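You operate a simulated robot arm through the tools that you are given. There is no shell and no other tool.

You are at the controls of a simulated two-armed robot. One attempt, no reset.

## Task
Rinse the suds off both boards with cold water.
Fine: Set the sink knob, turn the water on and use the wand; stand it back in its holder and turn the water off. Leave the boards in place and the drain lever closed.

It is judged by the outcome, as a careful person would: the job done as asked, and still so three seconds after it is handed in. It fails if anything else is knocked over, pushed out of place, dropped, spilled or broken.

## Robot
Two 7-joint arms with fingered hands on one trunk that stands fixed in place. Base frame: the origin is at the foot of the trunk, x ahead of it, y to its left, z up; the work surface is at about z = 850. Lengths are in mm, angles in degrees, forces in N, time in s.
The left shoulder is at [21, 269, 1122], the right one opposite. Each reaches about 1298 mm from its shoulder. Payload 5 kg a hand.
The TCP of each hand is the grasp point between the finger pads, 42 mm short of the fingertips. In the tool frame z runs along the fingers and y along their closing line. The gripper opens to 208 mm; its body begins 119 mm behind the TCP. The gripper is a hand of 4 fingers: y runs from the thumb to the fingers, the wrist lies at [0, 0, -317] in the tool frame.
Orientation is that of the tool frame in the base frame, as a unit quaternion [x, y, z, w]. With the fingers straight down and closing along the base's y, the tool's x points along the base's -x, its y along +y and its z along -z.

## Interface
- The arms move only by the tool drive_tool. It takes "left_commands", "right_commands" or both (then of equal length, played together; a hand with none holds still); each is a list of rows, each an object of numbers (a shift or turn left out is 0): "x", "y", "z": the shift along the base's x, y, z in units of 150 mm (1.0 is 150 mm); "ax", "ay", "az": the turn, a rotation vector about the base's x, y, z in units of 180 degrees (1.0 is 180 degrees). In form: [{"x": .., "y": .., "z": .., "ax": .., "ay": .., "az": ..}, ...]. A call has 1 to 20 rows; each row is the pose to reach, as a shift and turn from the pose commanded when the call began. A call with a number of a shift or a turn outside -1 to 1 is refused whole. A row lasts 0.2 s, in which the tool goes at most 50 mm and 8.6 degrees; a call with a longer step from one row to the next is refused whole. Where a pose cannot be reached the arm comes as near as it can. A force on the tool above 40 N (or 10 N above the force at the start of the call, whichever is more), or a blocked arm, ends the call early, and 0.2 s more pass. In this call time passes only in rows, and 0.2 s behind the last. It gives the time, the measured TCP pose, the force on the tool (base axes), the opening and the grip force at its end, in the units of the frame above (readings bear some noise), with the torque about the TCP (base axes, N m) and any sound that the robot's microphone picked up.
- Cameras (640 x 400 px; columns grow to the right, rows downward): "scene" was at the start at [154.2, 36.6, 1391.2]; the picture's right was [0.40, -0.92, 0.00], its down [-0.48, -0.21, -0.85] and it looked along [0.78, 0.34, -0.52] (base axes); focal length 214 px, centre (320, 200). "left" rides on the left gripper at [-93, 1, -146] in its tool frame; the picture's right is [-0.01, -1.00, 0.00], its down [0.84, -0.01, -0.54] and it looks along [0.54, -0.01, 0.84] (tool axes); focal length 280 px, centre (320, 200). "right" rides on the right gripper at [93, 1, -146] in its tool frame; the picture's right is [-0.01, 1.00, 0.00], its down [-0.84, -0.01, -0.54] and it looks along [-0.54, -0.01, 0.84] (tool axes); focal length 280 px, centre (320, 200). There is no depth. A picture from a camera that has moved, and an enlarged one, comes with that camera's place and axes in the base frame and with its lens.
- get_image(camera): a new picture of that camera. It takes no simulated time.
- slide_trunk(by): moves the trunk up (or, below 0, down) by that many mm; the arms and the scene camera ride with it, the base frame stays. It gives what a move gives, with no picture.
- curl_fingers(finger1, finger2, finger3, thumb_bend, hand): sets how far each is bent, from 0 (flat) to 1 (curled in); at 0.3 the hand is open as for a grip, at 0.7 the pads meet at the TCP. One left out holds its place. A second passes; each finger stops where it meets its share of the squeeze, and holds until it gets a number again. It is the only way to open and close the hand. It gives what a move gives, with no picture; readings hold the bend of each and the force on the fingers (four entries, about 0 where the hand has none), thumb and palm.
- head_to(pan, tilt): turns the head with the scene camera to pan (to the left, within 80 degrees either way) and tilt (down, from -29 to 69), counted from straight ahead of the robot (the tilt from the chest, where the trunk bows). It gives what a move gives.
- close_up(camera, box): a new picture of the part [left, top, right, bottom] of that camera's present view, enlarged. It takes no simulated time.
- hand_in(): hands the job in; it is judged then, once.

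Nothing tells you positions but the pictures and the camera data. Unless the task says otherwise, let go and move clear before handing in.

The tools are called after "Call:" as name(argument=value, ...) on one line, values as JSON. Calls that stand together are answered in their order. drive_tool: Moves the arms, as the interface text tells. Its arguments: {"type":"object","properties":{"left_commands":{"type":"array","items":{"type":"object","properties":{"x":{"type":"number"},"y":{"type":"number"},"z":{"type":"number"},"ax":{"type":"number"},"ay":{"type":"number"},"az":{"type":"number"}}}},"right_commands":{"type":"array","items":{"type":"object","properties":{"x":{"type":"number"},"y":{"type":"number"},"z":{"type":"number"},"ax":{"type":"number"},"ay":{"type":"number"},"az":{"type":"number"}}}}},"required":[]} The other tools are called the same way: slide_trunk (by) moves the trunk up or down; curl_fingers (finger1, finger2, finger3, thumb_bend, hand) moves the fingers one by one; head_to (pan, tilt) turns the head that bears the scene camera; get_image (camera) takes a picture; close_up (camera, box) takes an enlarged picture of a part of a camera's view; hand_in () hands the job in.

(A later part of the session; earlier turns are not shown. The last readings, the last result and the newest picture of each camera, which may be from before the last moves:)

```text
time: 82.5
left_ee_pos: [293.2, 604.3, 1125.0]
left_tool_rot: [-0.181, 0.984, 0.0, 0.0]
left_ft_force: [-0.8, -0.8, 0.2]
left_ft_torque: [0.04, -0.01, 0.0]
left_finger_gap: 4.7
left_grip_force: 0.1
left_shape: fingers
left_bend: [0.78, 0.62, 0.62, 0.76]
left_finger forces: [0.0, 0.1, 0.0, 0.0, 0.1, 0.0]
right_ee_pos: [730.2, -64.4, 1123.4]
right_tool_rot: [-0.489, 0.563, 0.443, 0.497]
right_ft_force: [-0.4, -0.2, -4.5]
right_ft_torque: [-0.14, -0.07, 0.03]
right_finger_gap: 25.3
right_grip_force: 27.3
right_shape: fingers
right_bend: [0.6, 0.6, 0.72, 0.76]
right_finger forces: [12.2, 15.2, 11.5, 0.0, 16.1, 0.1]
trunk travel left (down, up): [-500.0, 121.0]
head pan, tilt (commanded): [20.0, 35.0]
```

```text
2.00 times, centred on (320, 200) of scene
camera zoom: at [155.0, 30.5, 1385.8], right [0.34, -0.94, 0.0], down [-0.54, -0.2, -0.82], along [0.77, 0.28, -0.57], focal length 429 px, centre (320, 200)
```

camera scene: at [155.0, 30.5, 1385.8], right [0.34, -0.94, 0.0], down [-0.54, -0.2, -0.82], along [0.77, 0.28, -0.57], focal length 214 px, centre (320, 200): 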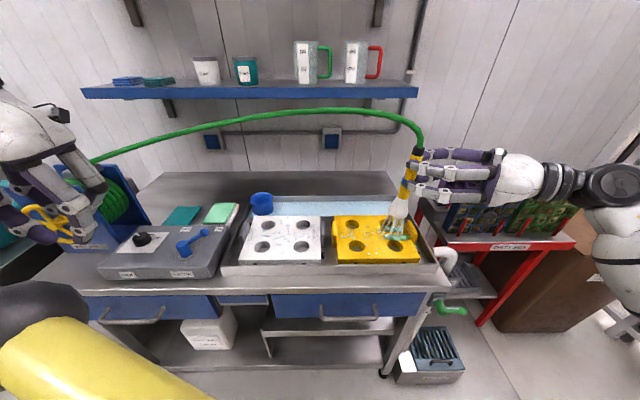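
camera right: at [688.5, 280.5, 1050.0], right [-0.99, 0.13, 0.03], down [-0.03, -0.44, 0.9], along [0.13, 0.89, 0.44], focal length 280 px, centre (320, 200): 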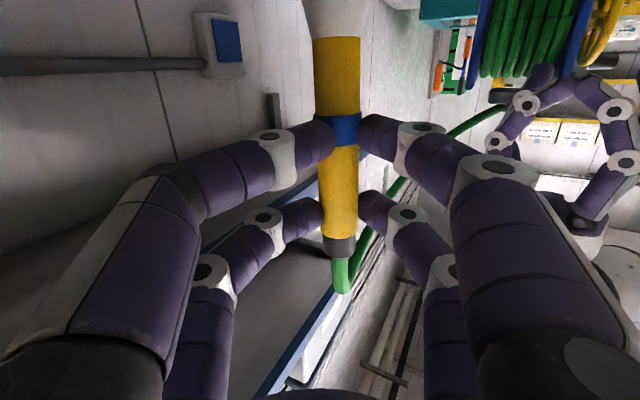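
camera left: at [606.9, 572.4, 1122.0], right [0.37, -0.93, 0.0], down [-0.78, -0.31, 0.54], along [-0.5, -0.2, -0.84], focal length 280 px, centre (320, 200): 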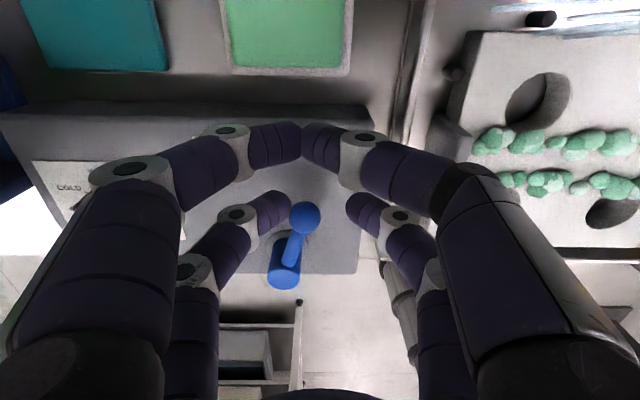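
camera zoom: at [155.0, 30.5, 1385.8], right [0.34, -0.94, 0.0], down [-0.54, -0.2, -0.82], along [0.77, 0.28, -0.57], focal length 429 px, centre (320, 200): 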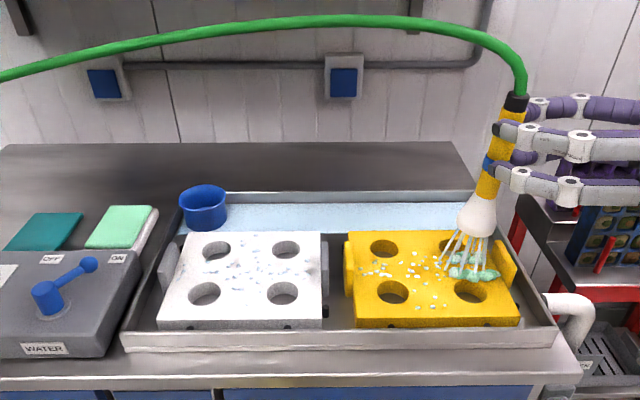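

The white board is clean and only the right end of the yellow board still has suds. I'll finish that end and sweep back along the front row.

Call:
drive_tool(right_commands=[{"x": 0.012, "y": -0.1}, {"x": 0.025, "y": -0.2}, {"x": 0.037, "y": -0.308}, {"x": 0.037, "y": -0.308}, {"x": 0.0, "y": -0.325}, {"x": -0.031, "y": -0.335}, {"x": -0.031, "y": -0.335}, {"x": -0.08, "y": -0.211}, {"x": -0.13, "y": -0.087}, {"x": -0.179, "y": 0.037}, {"x": -0.228, "y": 0.161}, {"x": -0.277, "y": 0.285}, {"x": -0.327, "y": 0.409}, {"x": -0.376, "y": 0.532}, {"x": -0.425, "y": 0.656}])

Call:
close_up(camera="scene", box=[180, 100, 460, 300])

Call:
close_up(camera="scene", box=[230, 200, 440, 290])

```text
time: 85.7
left_ee_pos: [293.9, 605.4, 1124.0]
left_tool_rot: [-0.181, 0.984, -0.001, 0.0]
left_ft_force: [0.3, 0.2, -0.3]
left_ft_torque: [0.0, 0.0, 0.0]
left_finger_gap: 4.9
left_grip_force: 0.1
left_shape: fingers
left_bend: [0.78, 0.62, 0.62, 0.76]
left_finger forces: [0.1, 0.0, 0.0, 0.0, 0.0, 0.1]
right_ee_pos: [666.0, 37.0, 1125.1]
right_tool_rot: [-0.49, 0.563, 0.443, 0.497]
right_ft_force: [-0.2, -0.5, -3.6]
right_ft_torque: [-0.17, -0.05, 0.02]
right_finger_gap: 25.4
right_grip_force: 27.5
right_shape: fingers
right_bend: [0.6, 0.6, 0.72, 0.76]
right_finger forces: [12.2, 15.2, 11.5, 0.1, 15.9, 0.1]
trunk travel left (down, up): [-500.0, 121.0]
head pan, tilt (commanded): [20.0, 35.0]
```

```text
2.00 times, centred on (320, 200) of scene
camera zoom: at [154.7, 31.0, 1385.8], right [0.34, -0.94, 0.0], down [-0.54, -0.2, -0.82], along [0.77, 0.28, -0.57], focal length 429 px, centre (320, 200)
```

zoom: 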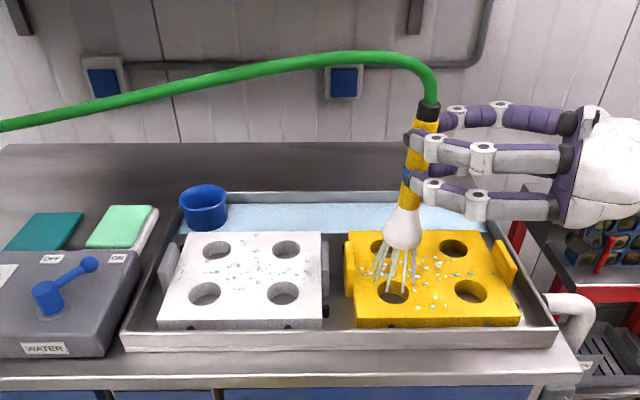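

```text
3.05 times, centred on (335, 245) of scene
camera zoom: at [154.7, 31.0, 1385.8], right [0.34, -0.94, 0.0], down [-0.54, -0.2, -0.82], along [0.77, 0.28, -0.57], focal length 654 px, centre (274, 63)
```

zoom: 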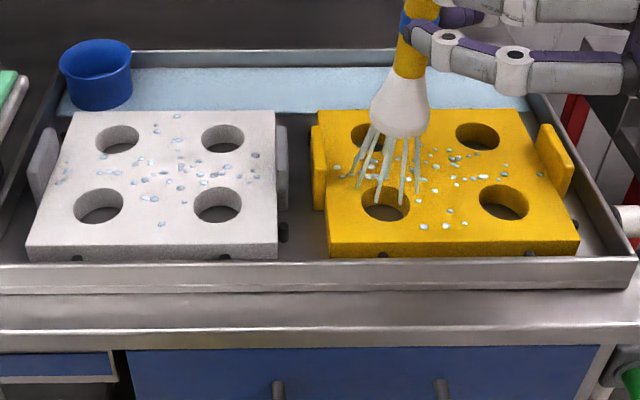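

All the suds are gone from both boards; only water droplets remain. I'll carry the wand back over the white board for a last pass and then to its earlier spot over the sink near the holder.

Call:
drive_tool(right_commands=[{"x": -0.06, "y": 0.165}, {"x": -0.12, "y": 0.33}, {"x": -0.18, "y": 0.495}, {"x": -0.24, "y": 0.66}, {"x": -0.3, "y": 0.826}, {"x": -0.359, "y": 0.991}])

Call:
drive_tool(right_commands=[{"x": -0.065, "y": 0.163}, {"x": -0.13, "y": 0.326}, {"x": -0.195, "y": 0.49}, {"x": -0.26, "y": 0.653}, {"x": -0.324, "y": 0.816}, {"x": -0.389, "y": 0.979}])

Call:
drive_tool(right_commands=[{"x": 0.18, "y": 0.06}, {"x": 0.37, "y": 0.12}, {"x": 0.55, "y": 0.18}, {"x": 0.74, "y": 0.24}, {"x": 0.919, "y": 0.295}, {"x": 0.919, "y": 0.295}])

Call:
get_image(camera="scene")

Call:
close_up(camera="scene", box=[230, 180, 450, 290])

```text
time: 87.1
left_ee_pos: [294.7, 605.1, 1125.2]
left_tool_rot: [-0.181, 0.983, -0.001, 0.001]
left_ft_force: [0.6, 0.1, -0.5]
left_ft_torque: [-0.08, -0.02, 0.01]
left_finger_gap: 4.9
left_grip_force: 0.1
left_shape: fingers
left_bend: [0.78, 0.62, 0.62, 0.76]
left_finger forces: [0.0, 0.0, 0.1, 0.1, 0.0, 0.0]
right_ee_pos: [611.6, 184.4, 1124.2]
right_tool_rot: [-0.49, 0.563, 0.444, 0.497]
right_ft_force: [0.9, 0.7, -3.9]
right_ft_torque: [-0.24, -0.01, 0.04]
right_finger_gap: 25.1
right_grip_force: 27.3
right_shape: fingers
right_bend: [0.6, 0.6, 0.72, 0.76]
right_finger forces: [12.0, 15.2, 11.3, 0.0, 16.3, 0.0]
trunk travel left (down, up): [-500.0, 121.0]
head pan, tilt (commanded): [20.0, 35.0]
```

```text
time: 88.5
left_ee_pos: [294.6, 605.1, 1123.8]
left_tool_rot: [-0.18, 0.984, -0.002, 0.0]
left_ft_force: [0.3, 0.8, -0.4]
left_ft_torque: [-0.1, -0.04, 0.0]
left_finger_gap: 4.7
left_grip_force: 0.1
left_shape: fingers
left_bend: [0.78, 0.62, 0.62, 0.76]
left_finger forces: [0.1, 0.0, 0.0, 0.1, 0.1, 0.0]
right_ee_pos: [557.0, 333.2, 1122.7]
right_tool_rot: [-0.49, 0.564, 0.443, 0.496]
right_ft_force: [0.3, -0.2, -4.3]
right_ft_torque: [-0.16, -0.02, -0.01]
right_finger_gap: 24.9
right_grip_force: 27.8
right_shape: fingers
right_bend: [0.6, 0.6, 0.72, 0.76]
right_finger forces: [12.2, 15.1, 11.4, 0.0, 16.0, 0.0]
trunk travel left (down, up): [-500.0, 121.0]
head pan, tilt (commanded): [20.0, 35.0]
```

```text
time: 89.9
left_ee_pos: [294.6, 605.2, 1124.1]
left_tool_rot: [-0.18, 0.984, -0.001, 0.0]
left_ft_force: [0.7, 0.1, 0.6]
left_ft_torque: [-0.03, 0.07, 0.01]
left_finger_gap: 4.8
left_grip_force: 0.0
left_shape: fingers
left_bend: [0.78, 0.62, 0.62, 0.76]
left_finger forces: [0.1, 0.1, 0.0, 0.0, 0.0, 0.1]
right_ee_pos: [690.6, 377.2, 1125.8]
right_tool_rot: [-0.489, 0.563, 0.443, 0.498]
right_ft_force: [0.1, 0.4, -4.7]
right_ft_torque: [-0.16, -0.02, 0.01]
right_finger_gap: 25.0
right_grip_force: 27.0
right_shape: fingers
right_bend: [0.6, 0.6, 0.72, 0.76]
right_finger forces: [12.0, 15.1, 11.7, 0.0, 15.6, 0.0]
trunk travel left (down, up): [-500.0, 121.0]
head pan, tilt (commanded): [20.0, 35.0]
```

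```text
taken
camera scene: at [155.1, 31.1, 1385.7], right [0.34, -0.94, 0.0], down [-0.54, -0.2, -0.82], along [0.77, 0.28, -0.57], focal length 214 px, centre (320, 200)
```

scene: 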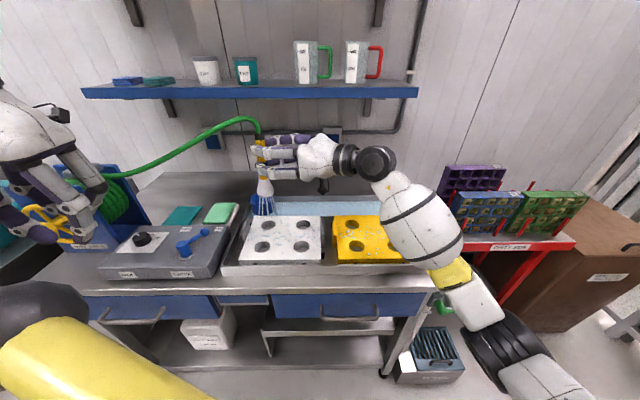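

```text
2.91 times, centred on (340, 235) of scene
camera zoom: at [155.1, 31.1, 1385.7], right [0.34, -0.94, 0.0], down [-0.54, -0.2, -0.82], along [0.77, 0.28, -0.57], focal length 624 px, centre (262, 98)
```

zoom: 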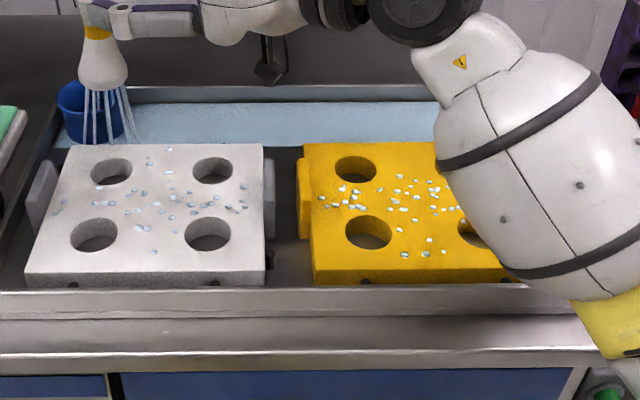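

Both boards are clean. Now I'll bring the left hand back over the lever to shut off the water while the wand is held over the sink.

Call:
drive_tool(left_commands=[{"x": 0.2, "y": -0.06}, {"x": 0.45, "y": -0.12}, {"x": 0.7, "y": -0.2}, {"x": 0.95, "y": -0.3}, {"x": 1.0, "y": -0.3}])

Call:
curl_fingers(hand="left", finger2=0.55, finger3=0.55)

Call:
drive_tool(left_commands=[{"x": 0.23, "y": -0.08, "z": -0.15}, {"x": 0.46, "y": -0.16, "z": -0.35}, {"x": 0.46, "y": -0.16, "z": -0.55}, {"x": 0.46, "y": -0.16, "z": -0.7}, {"x": 0.46, "y": -0.16, "z": -0.7}])

Call:
get_image(camera="left")

Call:
close_up(camera="scene", box=[80, 120, 300, 290])

```text
time: 91.1
left_ee_pos: [441.2, 558.9, 1126.3]
left_tool_rot: [-0.181, 0.984, -0.001, 0.002]
left_ft_force: [-2.0, -0.3, 1.6]
left_ft_torque: [0.16, -0.33, 0.0]
left_finger_gap: 4.8
left_grip_force: 0.1
left_shape: fingers
left_bend: [0.78, 0.62, 0.62, 0.76]
left_finger forces: [0.0, 0.0, 0.1, 0.0, 0.0, 0.1]
right_ee_pos: [687.8, 378.0, 1129.2]
right_tool_rot: [-0.49, 0.562, 0.443, 0.498]
right_ft_force: [-1.9, -0.7, -0.8]
right_ft_torque: [-0.46, 0.03, -0.31]
right_finger_gap: 24.9
right_grip_force: 27.0
right_shape: fingers
right_bend: [0.6, 0.6, 0.72, 0.76]
right_finger forces: [12.3, 15.1, 11.8, 0.0, 15.1, 0.0]
trunk travel left (down, up): [-500.0, 121.0]
head pan, tilt (commanded): [20.0, 35.0]
```

```text
time: 92.1
left_ee_pos: [444.5, 559.3, 1123.7]
left_tool_rot: [-0.181, 0.984, -0.001, 0.0]
left_ft_force: [1.1, 0.2, -0.8]
left_ft_torque: [-0.02, 0.02, 0.02]
left_finger_gap: 4.8
left_grip_force: 0.1
left_shape: fingers
left_bend: [0.78, 0.55, 0.55, 0.76]
left_finger forces: [0.1, 0.0, 0.0, 0.0, 0.0, 0.1]
right_ee_pos: [691.8, 377.1, 1123.6]
right_tool_rot: [-0.49, 0.563, 0.444, 0.496]
right_ft_force: [0.5, 0.7, -4.0]
right_ft_torque: [-0.13, -0.03, 0.04]
right_finger_gap: 25.0
right_grip_force: 27.1
right_shape: fingers
right_bend: [0.6, 0.6, 0.72, 0.76]
right_finger forces: [12.0, 15.1, 11.8, 0.0, 15.4, 0.0]
trunk travel left (down, up): [-500.0, 121.0]
head pan, tilt (commanded): [20.0, 35.0]
```

```text
time: 93.3
left_ee_pos: [510.5, 534.9, 1022.6]
left_tool_rot: [-0.18, 0.984, 0.0, 0.0]
left_ft_force: [0.4, -0.2, 0.2]
left_ft_torque: [0.0, -0.02, -0.02]
left_finger_gap: 4.8
left_grip_force: 0.1
left_shape: fingers
left_bend: [0.78, 0.55, 0.55, 0.76]
left_finger forces: [0.1, 0.0, 0.1, 0.1, 0.0, 0.0]
right_ee_pos: [691.5, 376.7, 1125.2]
right_tool_rot: [-0.489, 0.564, 0.443, 0.497]
right_ft_force: [0.3, 0.8, -3.8]
right_ft_torque: [-0.22, 0.01, 0.01]
right_finger_gap: 25.1
right_grip_force: 26.6
right_shape: fingers
right_bend: [0.6, 0.6, 0.72, 0.76]
right_finger forces: [12.2, 15.1, 11.7, 0.1, 15.3, 0.1]
trunk travel left (down, up): [-500.0, 121.0]
head pan, tilt (commanded): [20.0, 35.0]
```

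```text
taken
camera left: at [599.8, 571.0, 1169.2], right [0.37, -0.93, 0.0], down [-0.78, -0.31, 0.54], along [-0.5, -0.2, -0.84], focal length 280 px, centre (320, 200)
```

left: 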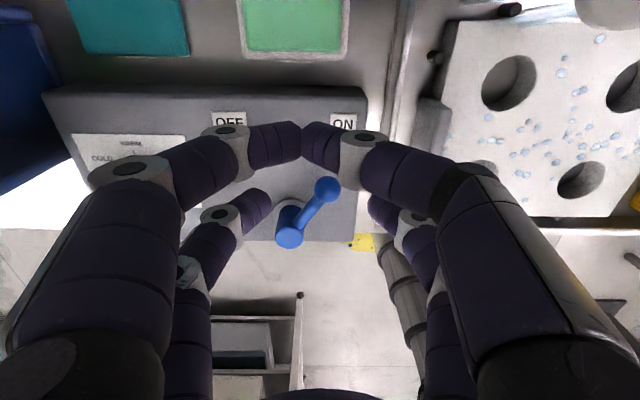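

```text
2.35 times, centred on (190, 205) of scene
camera zoom: at [154.8, 30.9, 1385.8], right [0.34, -0.94, 0.0], down [-0.54, -0.2, -0.82], along [0.77, 0.28, -0.57], focal length 505 px, centre (626, 188)
```

zoom: 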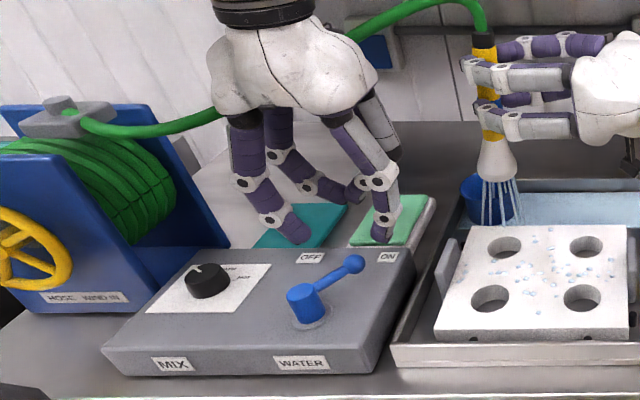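

The ball is right between fingers 2 and 3. I'll lower, narrow the straddle, and swing the lever counter-clockwise back to OFF.

Call:
drive_tool(left_commands=[{"z": -0.12}, {"z": -0.24}, {"z": -0.31}, {"z": -0.31}])

Call:
curl_fingers(hand="left", finger2=0.62, finger3=0.62)

Call:
drive_tool(left_commands=[{"x": -0.023, "y": 0.063}, {"x": -0.021, "y": 0.1}, {"x": -0.019, "y": 0.142}, {"x": -0.024, "y": 0.18}, {"x": -0.029, "y": 0.22}, {"x": -0.04, "y": 0.258}, {"x": -0.052, "y": 0.296}, {"x": -0.069, "y": 0.331}, {"x": -0.087, "y": 0.366}, {"x": -0.11, "y": 0.398}, {"x": -0.135, "y": 0.429}, {"x": -0.166, "y": 0.458}, {"x": -0.197, "y": 0.487}])

Call:
get_image(camera="left")

Call:
close_up(camera="scene", box=[80, 120, 300, 290])

```text
time: 94.3
left_ee_pos: [513.0, 535.6, 974.3]
left_tool_rot: [-0.18, 0.984, -0.001, 0.001]
left_ft_force: [-0.2, 0.5, 0.0]
left_ft_torque: [-0.02, 0.01, -0.04]
left_finger_gap: 5.0
left_grip_force: 0.0
left_shape: fingers
left_bend: [0.78, 0.55, 0.55, 0.76]
left_finger forces: [0.1, 0.0, 0.1, 0.0, 0.0, 0.0]
right_ee_pos: [691.7, 377.1, 1125.9]
right_tool_rot: [-0.489, 0.563, 0.443, 0.497]
right_ft_force: [-0.5, 0.1, -3.4]
right_ft_torque: [-0.18, -0.03, 0.01]
right_finger_gap: 24.9
right_grip_force: 27.6
right_shape: fingers
right_bend: [0.6, 0.6, 0.72, 0.76]
right_finger forces: [12.1, 15.0, 11.7, 0.0, 15.3, 0.0]
trunk travel left (down, up): [-500.0, 121.0]
head pan, tilt (commanded): [20.0, 35.0]
```

```text
time: 95.3
left_ee_pos: [512.5, 536.0, 975.2]
left_tool_rot: [-0.18, 0.984, -0.001, 0.0]
left_ft_force: [-0.1, 0.3, -0.5]
left_ft_torque: [0.01, 0.03, 0.01]
left_finger_gap: 4.5
left_grip_force: 0.0
left_shape: fingers
left_bend: [0.78, 0.62, 0.62, 0.76]
left_finger forces: [0.0, 0.1, 0.1, 0.0, 0.0, 0.0]
right_ee_pos: [690.4, 376.8, 1125.4]
right_tool_rot: [-0.49, 0.563, 0.444, 0.496]
right_ft_force: [0.0, 0.3, -3.5]
right_ft_torque: [-0.15, 0.0, -0.02]
right_finger_gap: 25.2
right_grip_force: 27.2
right_shape: fingers
right_bend: [0.6, 0.6, 0.72, 0.76]
right_finger forces: [12.1, 15.1, 11.7, 0.0, 15.3, 0.0]
trunk travel left (down, up): [-500.0, 121.0]
head pan, tilt (commanded): [20.0, 35.0]
```

```text
time: 98.1
left_ee_pos: [482.5, 610.4, 972.6]
left_tool_rot: [-0.18, 0.984, -0.001, 0.0]
left_ft_force: [1.2, -0.3, 1.2]
left_ft_torque: [-0.05, 0.0, 0.06]
left_finger_gap: 4.8
left_grip_force: 0.6
left_shape: fingers
left_bend: [0.78, 0.62, 0.62, 0.76]
left_finger forces: [0.0, 0.0, 1.3, 0.0, 0.1, 0.0]
right_ee_pos: [691.0, 376.0, 1126.1]
right_tool_rot: [-0.489, 0.564, 0.443, 0.497]
right_ft_force: [0.1, -0.1, -4.0]
right_ft_torque: [-0.19, -0.05, 0.0]
right_finger_gap: 25.0
right_grip_force: 27.6
right_shape: fingers
right_bend: [0.6, 0.6, 0.72, 0.76]
right_finger forces: [12.2, 15.0, 11.8, 0.0, 15.3, 0.0]
trunk travel left (down, up): [-500.0, 121.0]
head pan, tilt (commanded): [20.0, 35.0]
```

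```text
taken
camera left: at [570.8, 644.8, 1120.0], right [0.37, -0.93, 0.0], down [-0.78, -0.31, 0.54], along [-0.5, -0.2, -0.84], focal length 280 px, centre (320, 200)
```

left: 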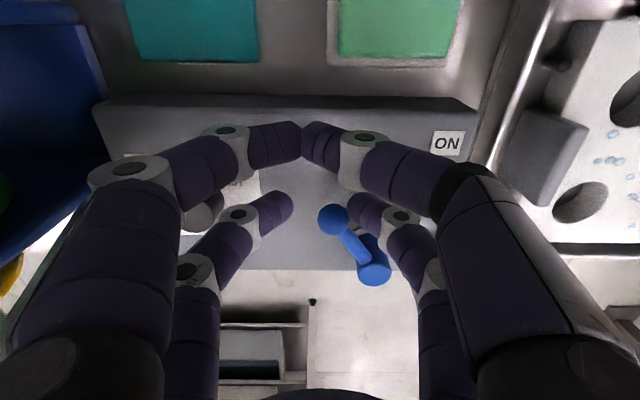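

```text
2.35 times, centred on (190, 205) of scene
camera zoom: at [154.9, 30.9, 1385.8], right [0.34, -0.94, 0.0], down [-0.54, -0.2, -0.82], along [0.77, 0.28, -0.57], focal length 505 px, centre (626, 188)
```

zoom: 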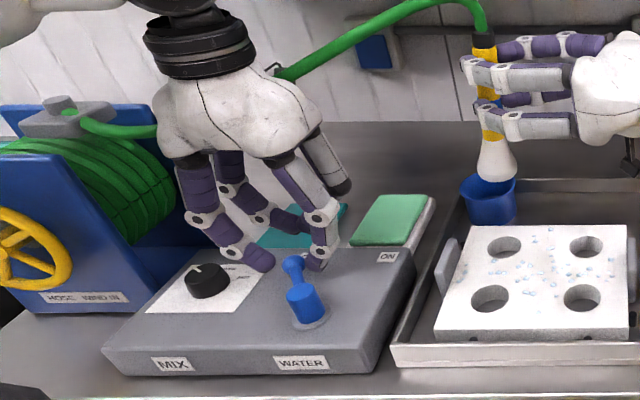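

The water has stopped and the lever points at OFF again. The slack hose runs close behind the left hand, so I'll check it before retreating.

Call:
get_image(camera="right")

Call:
close_up(camera="scene", box=[100, 100, 270, 220])

```text
taken
camera right: at [668.2, 223.2, 1048.8], right [-0.99, 0.13, 0.03], down [-0.03, -0.44, 0.9], along [0.13, 0.89, 0.44], focal length 280 px, centre (320, 200)
```

right: 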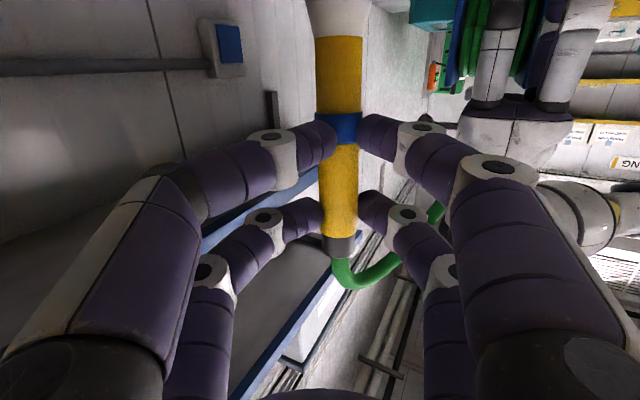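

```text
3.33 times, centred on (185, 160) of scene
camera zoom: at [154.9, 30.9, 1385.8], right [0.34, -0.94, 0.0], down [-0.54, -0.2, -0.82], along [0.77, 0.28, -0.57], focal length 715 px, centre (770, 333)
```

zoom: 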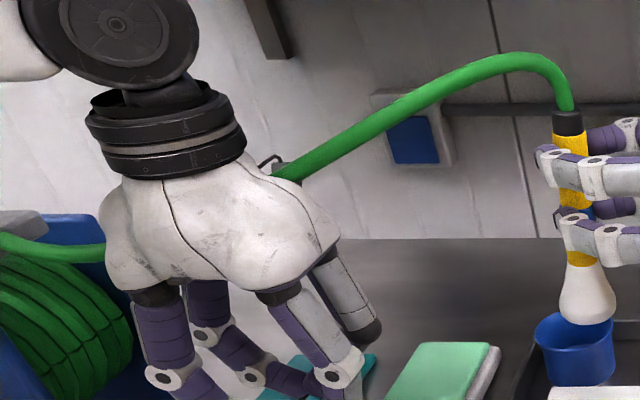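

The hose passes behind the left hand and isn't loading either arm. I'll ease off the lever, rise just enough to clear the ball, and pull the left hand back toward the robot.

Call:
drive_tool(left_commands=[{"x": 0.012, "y": -0.035}, {"x": 0.012, "y": -0.035, "z": 0.12}, {"x": 0.012, "y": -0.035, "z": 0.24}, {"x": 0.0, "y": -0.035, "z": 0.38}, {"x": -0.1, "y": -0.02, "z": 0.48}, {"x": -0.3, "y": 0.0, "z": 0.52}, {"x": -0.55, "y": 0.0, "z": 0.56}, {"x": -0.8, "y": 0.0, "z": 0.6}, {"x": -1.0, "y": 0.0, "z": 0.7}])

Call:
get_image(camera="scene")

Call:
close_up(camera="scene", box=[80, 180, 240, 290])

```text
time: 100.1
left_ee_pos: [333.2, 608.1, 1080.2]
left_tool_rot: [-0.18, 0.984, -0.001, 0.0]
left_ft_force: [0.1, 0.0, -0.6]
left_ft_torque: [0.01, -0.07, -0.01]
left_finger_gap: 4.8
left_grip_force: 0.1
left_shape: fingers
left_bend: [0.78, 0.62, 0.62, 0.76]
left_finger forces: [0.0, 0.1, 0.1, 0.0, 0.0, 0.0]
right_ee_pos: [689.3, 377.1, 1126.8]
right_tool_rot: [-0.49, 0.563, 0.443, 0.497]
right_ft_force: [-1.2, -0.1, -3.2]
right_ft_torque: [-0.29, -0.02, -0.11]
right_finger_gap: 24.8
right_grip_force: 26.6
right_shape: fingers
right_bend: [0.6, 0.6, 0.72, 0.76]
right_finger forces: [12.2, 14.9, 11.8, 0.0, 15.2, 0.1]
trunk travel left (down, up): [-500.0, 121.0]
head pan, tilt (commanded): [20.0, 35.0]
```

```text
taken
camera scene: at [154.2, 30.8, 1386.1], right [0.34, -0.94, 0.0], down [-0.54, -0.2, -0.82], along [0.77, 0.28, -0.57], focal length 214 px, centre (320, 200)
```

scene: 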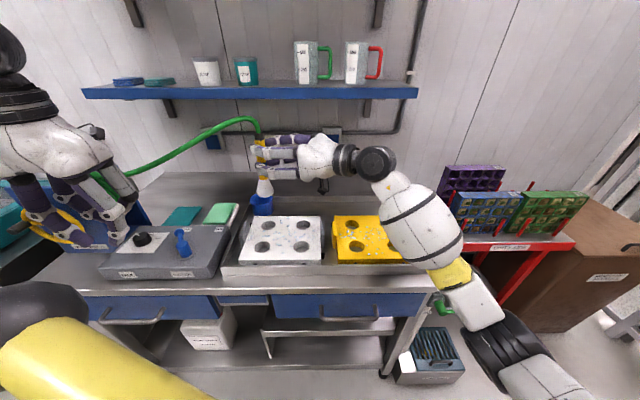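

```text
3.64 times, centred on (160, 235) of scene
camera zoom: at [154.2, 30.8, 1386.1], right [0.34, -0.94, 0.0], down [-0.54, -0.2, -0.82], along [0.77, 0.28, -0.57], focal length 780 px, centre (902, 73)
```

zoom: 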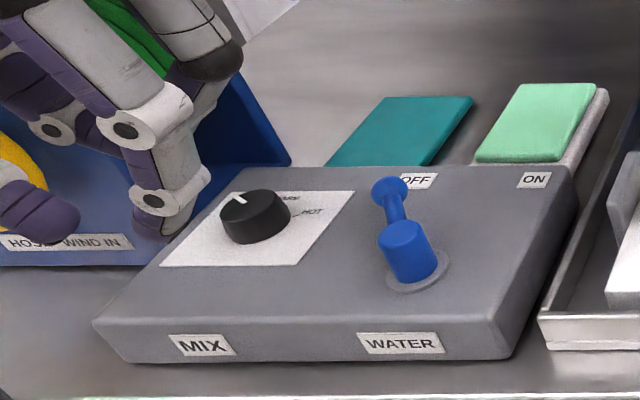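

The lever is at OFF, the knob still at COLD, and the water is off. I'll move the left hand up out of the way and bring the wand back above its holder.

Call:
drive_tool(left_commands=[{"z": 0.2, "x": -0.04}, {"z": 0.45, "x": -0.08}, {"z": 0.7, "x": -0.12}, {"z": 0.95, "x": -0.16}, {"z": 1.0, "x": -0.2}], right_commands=[{"x": 0.032, "y": 0.095}, {"x": 0.064, "y": 0.19}, {"x": 0.096, "y": 0.285}, {"x": 0.127, "y": 0.379}, {"x": 0.127, "y": 0.379}])

Call:
close_up(camera="scene", box=[200, 120, 360, 240])

Call:
get_image(camera="right")

Call:
get_image(camera="left")

```text
time: 101.3
left_ee_pos: [304.1, 609.1, 1227.5]
left_tool_rot: [-0.181, 0.984, -0.002, 0.0]
left_ft_force: [0.0, 0.6, 0.3]
left_ft_torque: [0.0, 0.07, 0.03]
left_finger_gap: 4.6
left_grip_force: 0.1
left_shape: fingers
left_bend: [0.78, 0.62, 0.62, 0.76]
left_finger forces: [0.0, 0.1, 0.0, 0.0, 0.1, 0.0]
right_ee_pos: [710.2, 435.3, 1125.9]
right_tool_rot: [-0.49, 0.563, 0.444, 0.496]
right_ft_force: [1.2, 0.4, -3.6]
right_ft_torque: [-0.13, -0.06, 0.04]
right_finger_gap: 24.9
right_grip_force: 27.0
right_shape: fingers
right_bend: [0.6, 0.6, 0.72, 0.76]
right_finger forces: [12.0, 15.0, 11.8, 0.1, 15.1, 0.1]
trunk travel left (down, up): [-500.0, 121.0]
head pan, tilt (commanded): [20.0, 35.0]
```

```text
3.33 times, centred on (280, 180) of scene
camera zoom: at [155.1, 31.2, 1385.7], right [0.34, -0.94, 0.0], down [-0.54, -0.2, -0.82], along [0.77, 0.28, -0.57], focal length 715 px, centre (453, 267)
```

zoom: 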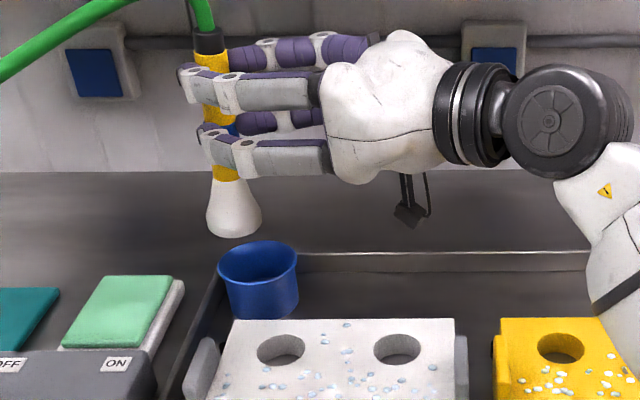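

```text
taken
camera right: at [687.5, 281.4, 1048.8], right [-0.99, 0.13, 0.03], down [-0.03, -0.44, 0.9], along [0.13, 0.89, 0.44], focal length 280 px, centre (320, 200)
```

right: 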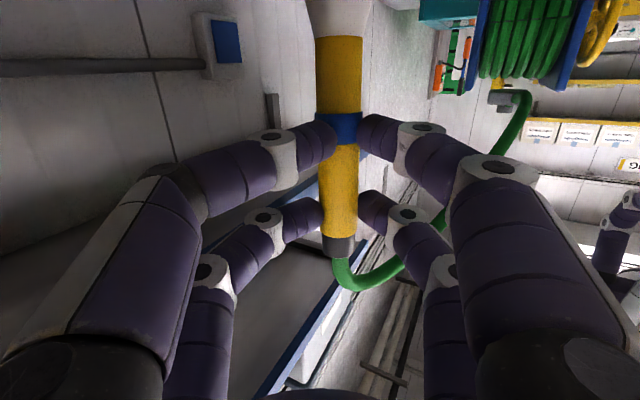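

```text
taken
camera left: at [391.5, 643.6, 1375.7], right [0.37, -0.93, 0.0], down [-0.78, -0.31, 0.54], along [-0.5, -0.2, -0.84], focal length 280 px, centre (320, 200)
```

left: 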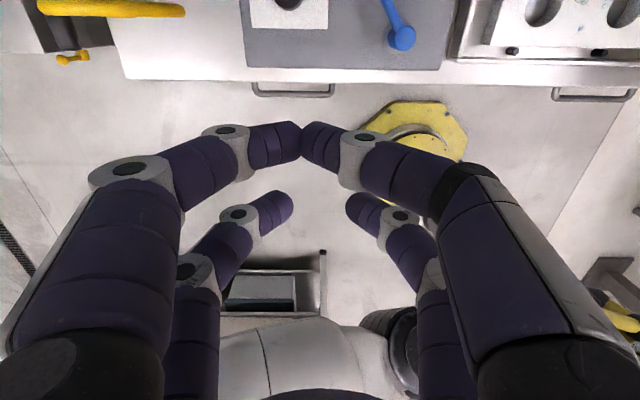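

The nozzle has swung a few degrees in the grip and hangs about 15 mm left of the holder's centre. I'll pitch the hand slightly to bring the wand upright and shift it over the holder, then re-check.

Call:
drive_tool(right_commands=[{"ax": -0.0097, "ay": 0.0012, "x": 0.009, "y": -0.025}, {"ax": -0.0193, "ay": 0.0025, "x": 0.02, "y": -0.053}, {"ax": -0.0193, "ay": 0.0025, "x": 0.02, "y": -0.053}])

Call:
close_up(camera="scene", box=[200, 120, 360, 240])

Call:
close_up(camera="scene", box=[240, 120, 290, 220])

```text
time: 102.1
left_ee_pos: [303.5, 607.8, 1229.6]
left_tool_rot: [-0.181, 0.984, -0.001, 0.001]
left_ft_force: [0.7, -0.3, -0.7]
left_ft_torque: [-0.04, 0.0, 0.06]
left_finger_gap: 4.8
left_grip_force: 0.1
left_shape: fingers
left_bend: [0.78, 0.62, 0.62, 0.76]
left_finger forces: [0.1, 0.0, 0.0, 0.0, 0.0, 0.1]
right_ee_pos: [714.5, 426.1, 1126.3]
right_tool_rot: [-0.503, 0.578, 0.428, 0.479]
right_ft_force: [0.3, -0.7, -4.2]
right_ft_torque: [-0.13, -0.02, 0.0]
right_finger_gap: 24.7
right_grip_force: 27.2
right_shape: fingers
right_bend: [0.6, 0.6, 0.72, 0.76]
right_finger forces: [11.8, 15.1, 11.9, 0.1, 14.9, 0.0]
trunk travel left (down, up): [-500.0, 121.0]
head pan, tilt (commanded): [20.0, 35.0]
```

```text
3.33 times, centred on (280, 180) of scene
camera zoom: at [155.0, 31.0, 1385.7], right [0.34, -0.94, 0.0], down [-0.54, -0.2, -0.82], along [0.77, 0.28, -0.57], focal length 715 px, centre (453, 267)
```

zoom: 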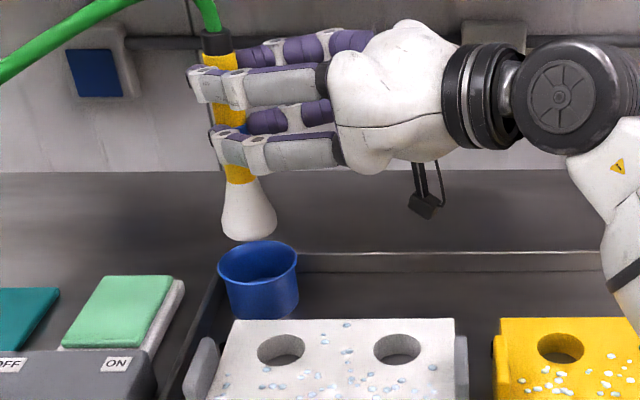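

```text
4.00 times, centred on (265, 170) of scene
camera zoom: at [155.0, 31.0, 1385.7], right [0.34, -0.94, 0.0], down [-0.54, -0.2, -0.82], along [0.77, 0.28, -0.57], focal length 858 px, centre (540, 320)
```

zoom: 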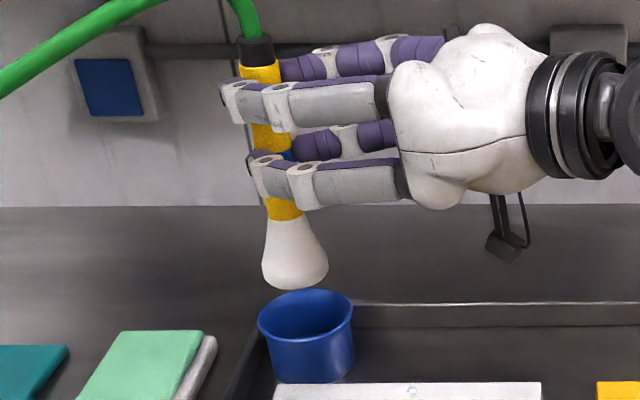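

Seen from the scene camera the wand is now upright and laterally over the holder. To check the depth direction I'll use the left hand's camera from the side, keeping that hand high and clear.

Call:
drive_tool(left_commands=[{"z": 0.1, "az": 0.045}, {"z": 0.2, "az": 0.09}, {"z": 0.32, "az": 0.135, "x": 0.05, "y": 0.02}, {"z": 0.32, "az": 0.18, "x": 0.1, "y": 0.05}, {"z": 0.32, "az": 0.225, "x": 0.15, "y": 0.08}, {"z": 0.32, "az": 0.27, "x": 0.2, "y": 0.1}, {"z": 0.32, "az": 0.315, "x": 0.25, "y": 0.13}, {"z": 0.32, "az": 0.36, "x": 0.3, "y": 0.15}, {"z": 0.32, "az": 0.405, "x": 0.35, "y": 0.17}, {"z": 0.32, "az": 0.45, "x": 0.4, "y": 0.2}, {"z": 0.32, "az": 0.495, "x": 0.45, "y": 0.22}, {"z": 0.32, "az": 0.54, "x": 0.5, "y": 0.25}, {"z": 0.32, "az": 0.585, "x": 0.55, "y": 0.27}, {"z": 0.32, "az": 0.622, "x": 0.6, "y": 0.27}, {"z": 0.32, "az": 0.622, "x": 0.6, "y": 0.27}])

Call:
get_image(camera="left")

Call:
close_up(camera="left", box=[280, 140, 480, 340])

```text
time: 105.3
left_ee_pos: [394.4, 649.5, 1276.5]
left_tool_rot: [0.916, -0.4, 0.0, 0.0]
left_ft_force: [0.3, 0.5, 0.0]
left_ft_torque: [0.0, -0.01, -0.02]
left_finger_gap: 4.8
left_grip_force: 0.0
left_shape: fingers
left_bend: [0.78, 0.62, 0.62, 0.76]
left_finger forces: [0.0, 0.0, 0.0, 0.0, 0.0, 0.0]
right_ee_pos: [712.6, 425.0, 1124.7]
right_tool_rot: [-0.503, 0.578, 0.428, 0.479]
right_ft_force: [0.5, 1.1, -3.2]
right_ft_torque: [-0.14, -0.03, 0.0]
right_finger_gap: 24.9
right_grip_force: 27.0
right_shape: fingers
right_bend: [0.6, 0.6, 0.72, 0.76]
right_finger forces: [11.9, 15.0, 11.9, 0.0, 14.8, 0.0]
trunk travel left (down, up): [-500.0, 121.0]
head pan, tilt (commanded): [20.0, 35.0]
```

```text
taken
camera left: at [330.3, 717.3, 1423.8], right [0.72, 0.69, 0.0], down [0.58, -0.61, 0.54], along [0.37, -0.39, -0.84], focal length 280 px, centre (320, 200)
```

left: 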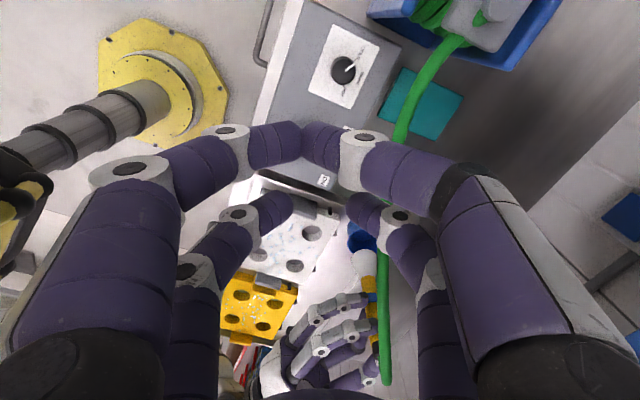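

```text
2.00 times, centred on (380, 240) of left
camera zoom: at [330.3, 717.3, 1423.8], right [0.72, 0.69, 0.0], down [0.58, -0.61, 0.54], along [0.37, -0.39, -0.84], focal length 561 px, centre (200, 120)
```

zoom: 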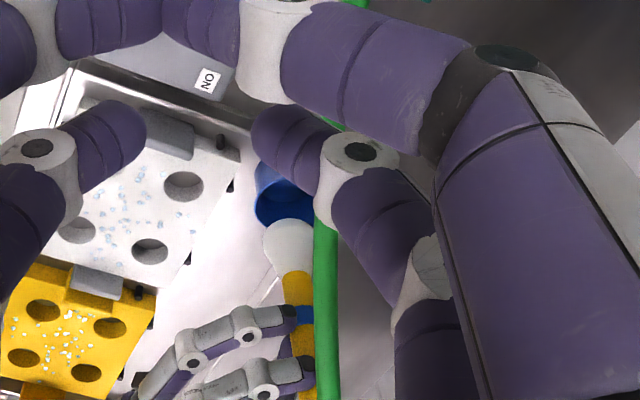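

The hose and a finger block part of the view, but the nozzle looks about 10 mm short of the holder's centre in depth. I'll shift the left camera a little and open its fingers for a clearer look.

Call:
drive_tool(left_commands=[{"x": -0.15, "y": -0.14}, {"x": -0.3, "y": -0.28}, {"x": -0.4, "y": -0.37}, {"x": -0.4, "y": -0.37}])

Call:
curl_fingers(hand="left", finger1=0.3, finger2=0.3, finger3=0.3, thumb_bend=0.3)

Call:
close_up(camera="left", box=[300, 180, 460, 360])

Call:
get_image(camera="left")

```text
time: 106.3
left_ee_pos: [332.1, 593.5, 1277.0]
left_tool_rot: [0.916, -0.402, -0.001, -0.001]
left_ft_force: [-1.2, 0.3, -0.4]
left_ft_torque: [0.01, 0.01, -0.01]
left_finger_gap: 4.7
left_grip_force: 0.0
left_shape: fingers
left_bend: [0.78, 0.62, 0.62, 0.76]
left_finger forces: [0.0, 0.0, 0.0, 0.1, 0.1, 0.0]
right_ee_pos: [713.5, 426.4, 1124.9]
right_tool_rot: [-0.502, 0.578, 0.428, 0.48]
right_ft_force: [-0.5, -1.0, -4.1]
right_ft_torque: [-0.14, 0.0, -0.01]
right_finger_gap: 24.8
right_grip_force: 27.2
right_shape: fingers
right_bend: [0.6, 0.6, 0.72, 0.76]
right_finger forces: [11.9, 15.0, 11.9, 0.0, 14.8, 0.0]
trunk travel left (down, up): [-500.0, 121.0]
head pan, tilt (commanded): [20.0, 35.0]
```

```text
time: 107.3
left_ee_pos: [333.8, 594.4, 1276.9]
left_tool_rot: [0.916, -0.401, 0.0, -0.001]
left_ft_force: [-0.3, 0.7, 0.3]
left_ft_torque: [-0.01, 0.02, -0.01]
left_finger_gap: 218.0
left_grip_force: 0.0
left_shape: fingers
left_bend: [0.3, 0.3, 0.3, 0.3]
left_finger forces: [0.0, 0.0, 0.0, 0.1, 0.0, 0.0]
right_ee_pos: [713.4, 425.2, 1127.1]
right_tool_rot: [-0.502, 0.579, 0.427, 0.48]
right_ft_force: [-0.4, 0.5, -3.6]
right_ft_torque: [-0.14, -0.02, -0.01]
right_finger_gap: 24.7
right_grip_force: 27.0
right_shape: fingers
right_bend: [0.6, 0.6, 0.72, 0.76]
right_finger forces: [11.9, 15.0, 11.9, 0.0, 14.8, 0.0]
trunk travel left (down, up): [-500.0, 121.0]
head pan, tilt (commanded): [20.0, 35.0]
```

```text
2.22 times, centred on (380, 270) of left
camera zoom: at [269.4, 661.9, 1424.4], right [0.72, 0.69, 0.0], down [0.58, -0.61, 0.54], along [0.37, -0.39, -0.84], focal length 623 px, centre (187, 44)
```

zoom: 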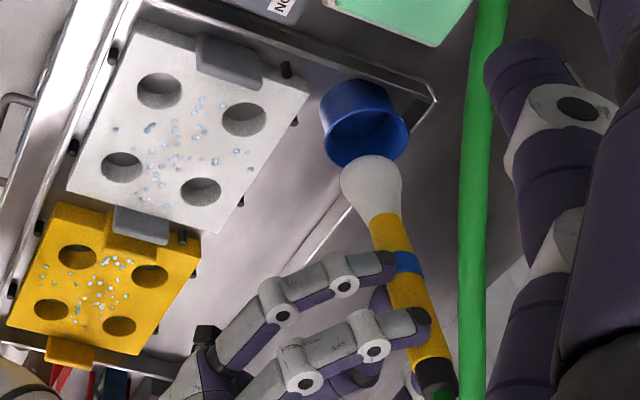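

```text
taken
camera left: at [269.4, 661.9, 1424.4], right [0.72, 0.69, 0.0], down [0.58, -0.61, 0.54], along [0.37, -0.39, -0.84], focal length 280 px, centre (320, 200)
```

left: 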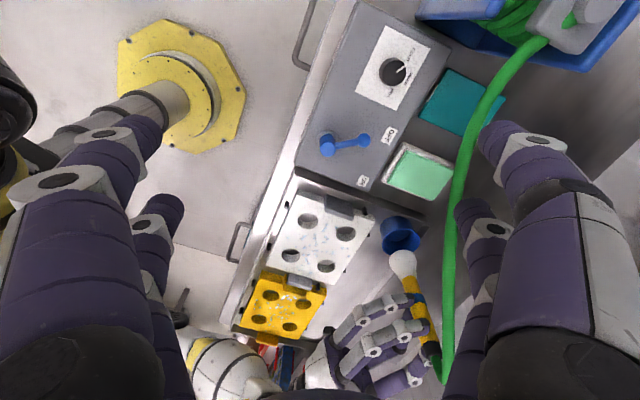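

With a clear view I can triangulate: holder rim centre ≈ [714, 474, 919], nozzle ≈ [705, 468, 977], wand within about 1° of vertical. I'll shift 9 mm/7 mm to centre it and lower partway.

Call:
drive_tool(right_commands=[{"x": 0.03, "y": 0.024}, {"x": 0.058, "y": 0.047}, {"x": 0.058, "y": 0.047}])

Call:
close_up(camera="left", box=[300, 180, 460, 360])

Call:
close_up(camera="scene", box=[200, 120, 360, 240])

```text
time: 108.1
left_ee_pos: [333.2, 593.8, 1278.0]
left_tool_rot: [0.916, -0.401, 0.0, -0.002]
left_ft_force: [1.9, 0.1, -0.5]
left_ft_torque: [0.02, -0.01, 0.02]
left_finger_gap: 218.2
left_grip_force: 0.1
left_shape: fingers
left_bend: [0.3, 0.3, 0.3, 0.3]
left_finger forces: [0.0, 0.0, 0.0, 0.0, 0.0, 0.0]
right_ee_pos: [721.9, 432.6, 1124.9]
right_tool_rot: [-0.503, 0.577, 0.429, 0.479]
right_ft_force: [-0.2, 1.0, -3.5]
right_ft_torque: [-0.18, -0.01, -0.01]
right_finger_gap: 25.0
right_grip_force: 27.1
right_shape: fingers
right_bend: [0.6, 0.6, 0.72, 0.76]
right_finger forces: [11.8, 14.9, 12.0, 0.0, 14.8, 0.1]
trunk travel left (down, up): [-500.0, 121.0]
head pan, tilt (commanded): [20.0, 35.0]
```

```text
2.22 times, centred on (380, 270) of left
camera zoom: at [269.4, 661.8, 1424.5], right [0.72, 0.69, 0.0], down [0.58, -0.61, 0.54], along [0.37, -0.39, -0.84], focal length 623 px, centre (187, 44)
```

zoom: 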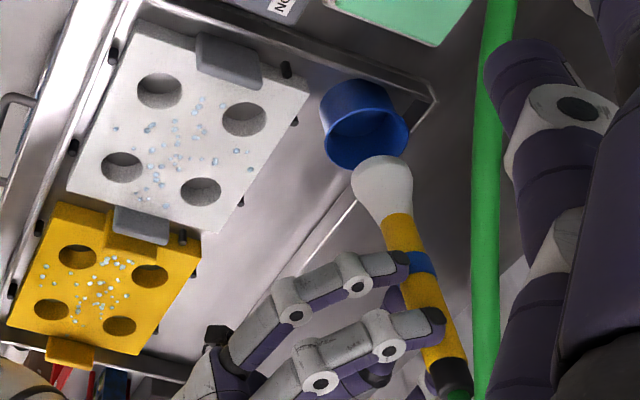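

```text
3.33 times, centred on (280, 180) of scene
camera zoom: at [154.8, 30.9, 1385.8], right [0.34, -0.94, 0.0], down [-0.54, -0.2, -0.82], along [0.77, 0.28, -0.57], focal length 715 px, centre (453, 267)
```

zoom: 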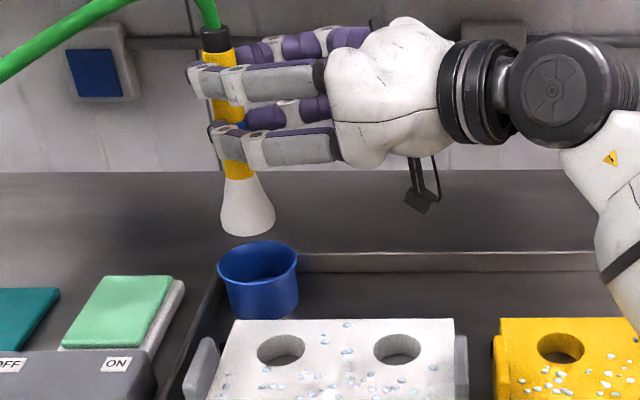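

The nozzle now projects over the holder's centre in both views. I'll lower it into the holder in steps.

Call:
drive_tool(right_commands=[{"z": -0.1}, {"z": -0.2}, {"z": -0.3}, {"z": -0.38}, {"z": -0.38}])

Call:
close_up(camera="left", box=[300, 180, 460, 360])

Call:
close_up(camera="scene", box=[200, 120, 360, 240])

```text
time: 109.3
left_ee_pos: [332.9, 593.5, 1276.8]
left_tool_rot: [0.916, -0.401, 0.0, 0.0]
left_ft_force: [0.1, -0.1, -0.7]
left_ft_torque: [0.02, -0.04, -0.02]
left_finger_gap: 218.3
left_grip_force: 0.0
left_shape: fingers
left_bend: [0.3, 0.3, 0.3, 0.3]
left_finger forces: [0.1, 0.0, 0.0, 0.0, 0.0, 0.0]
right_ee_pos: [721.9, 432.4, 1069.8]
right_tool_rot: [-0.502, 0.578, 0.428, 0.48]
right_ft_force: [-0.5, 0.6, -3.4]
right_ft_torque: [-0.16, -0.05, -0.02]
right_finger_gap: 24.9
right_grip_force: 26.2
right_shape: fingers
right_bend: [0.6, 0.6, 0.72, 0.76]
right_finger forces: [11.8, 15.0, 12.0, 0.0, 14.6, 0.0]
trunk travel left (down, up): [-500.0, 121.0]
head pan, tilt (commanded): [20.0, 35.0]
```

```text
2.22 times, centred on (380, 270) of left
camera zoom: at [269.2, 661.7, 1424.6], right [0.72, 0.69, 0.0], down [0.58, -0.61, 0.54], along [0.37, -0.39, -0.84], focal length 623 px, centre (187, 44)
```

zoom: 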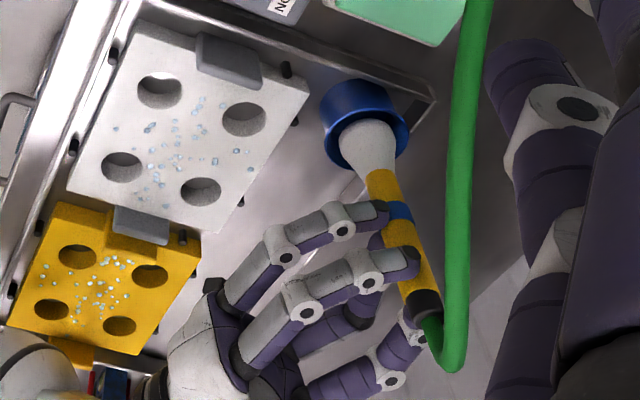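

```text
3.33 times, centred on (280, 180) of scene
camera zoom: at [154.7, 30.9, 1385.8], right [0.34, -0.94, 0.0], down [-0.54, -0.2, -0.82], along [0.77, 0.28, -0.57], focal length 715 px, centre (453, 267)
```

zoom: 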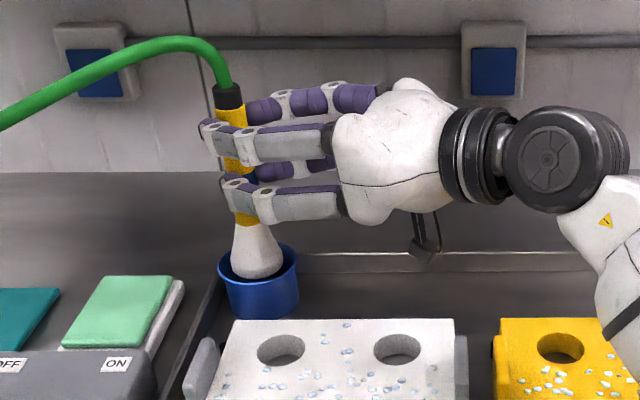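

The nozzle is entering the holder cleanly and centred. I'll continue down slowly to the seat.

Call:
drive_tool(right_commands=[{"z": -0.07}, {"z": -0.13}, {"z": -0.18}, {"z": -0.22}, {"z": -0.25}, {"z": -0.27}])

Call:
close_up(camera="left", box=[300, 180, 460, 360])

Call:
close_up(camera="scene", box=[200, 120, 360, 240])

```text
time: 110.7
left_ee_pos: [333.1, 594.0, 1277.0]
left_tool_rot: [0.916, -0.401, 0.001, -0.001]
left_ft_force: [0.4, -0.6, 0.0]
left_ft_torque: [0.03, -0.02, 0.01]
left_finger_gap: 218.0
left_grip_force: 0.0
left_shape: fingers
left_bend: [0.3, 0.3, 0.3, 0.3]
left_finger forces: [0.0, 0.0, 0.1, 0.0, 0.0, 0.0]
right_ee_pos: [722.8, 433.5, 1028.9]
right_tool_rot: [-0.503, 0.578, 0.428, 0.48]
right_ft_force: [0.0, 0.2, -3.5]
right_ft_torque: [-0.15, -0.01, 0.02]
right_finger_gap: 25.1
right_grip_force: 26.9
right_shape: fingers
right_bend: [0.6, 0.6, 0.72, 0.76]
right_finger forces: [11.8, 15.0, 12.0, 0.0, 14.6, 0.0]
trunk travel left (down, up): [-500.0, 121.0]
head pan, tilt (commanded): [20.0, 35.0]
```

```text
2.22 times, centred on (380, 270) of left
camera zoom: at [269.4, 661.8, 1424.5], right [0.72, 0.69, 0.0], down [0.58, -0.61, 0.54], along [0.37, -0.39, -0.84], focal length 623 px, centre (187, 44)
```

zoom: 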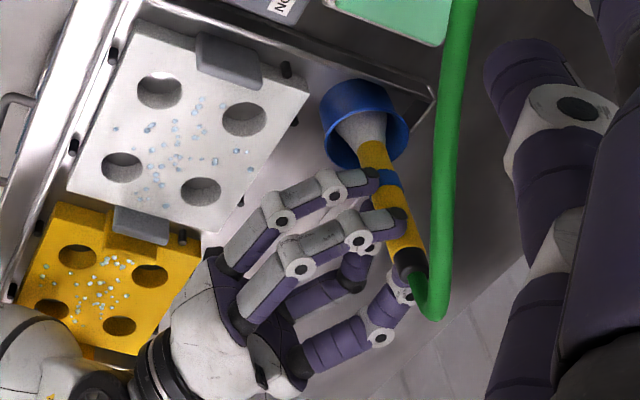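

```text
3.33 times, centred on (280, 180) of scene
camera zoom: at [154.8, 30.9, 1385.8], right [0.34, -0.94, 0.0], down [-0.54, -0.2, -0.82], along [0.77, 0.28, -0.57], focal length 715 px, centre (453, 267)
```

zoom: 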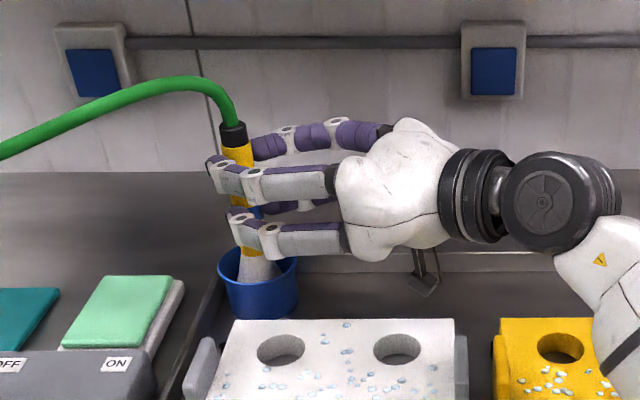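

Weight is still on the hand, so it isn't seated yet. I'll go down a few more millimetres, watching for contact.

Call:
drive_tool(right_commands=[{"z": -0.015}, {"z": -0.03}, {"z": -0.045}])

```text
time: 111.5
left_ee_pos: [332.7, 593.1, 1277.6]
left_tool_rot: [0.916, -0.402, 0.001, -0.002]
left_ft_force: [-0.3, 0.7, 0.0]
left_ft_torque: [0.0, -0.02, 0.03]
left_finger_gap: 218.1
left_grip_force: 0.1
left_shape: fingers
left_bend: [0.3, 0.3, 0.3, 0.3]
left_finger forces: [0.0, 0.1, 0.0, 0.0, 0.0, 0.0]
right_ee_pos: [722.9, 432.5, 1024.7]
right_tool_rot: [-0.502, 0.577, 0.429, 0.481]
right_ft_force: [2.4, 1.3, 11.5]
right_ft_torque: [0.29, 0.05, -0.05]
right_finger_gap: 24.8
right_grip_force: 27.0
right_shape: fingers
right_bend: [0.6, 0.6, 0.72, 0.76]
right_finger forces: [11.5, 15.7, 11.0, 0.0, 16.6, 0.0]
trunk travel left (down, up): [-500.0, 121.0]
head pan, tilt (commanded): [20.0, 35.0]
```

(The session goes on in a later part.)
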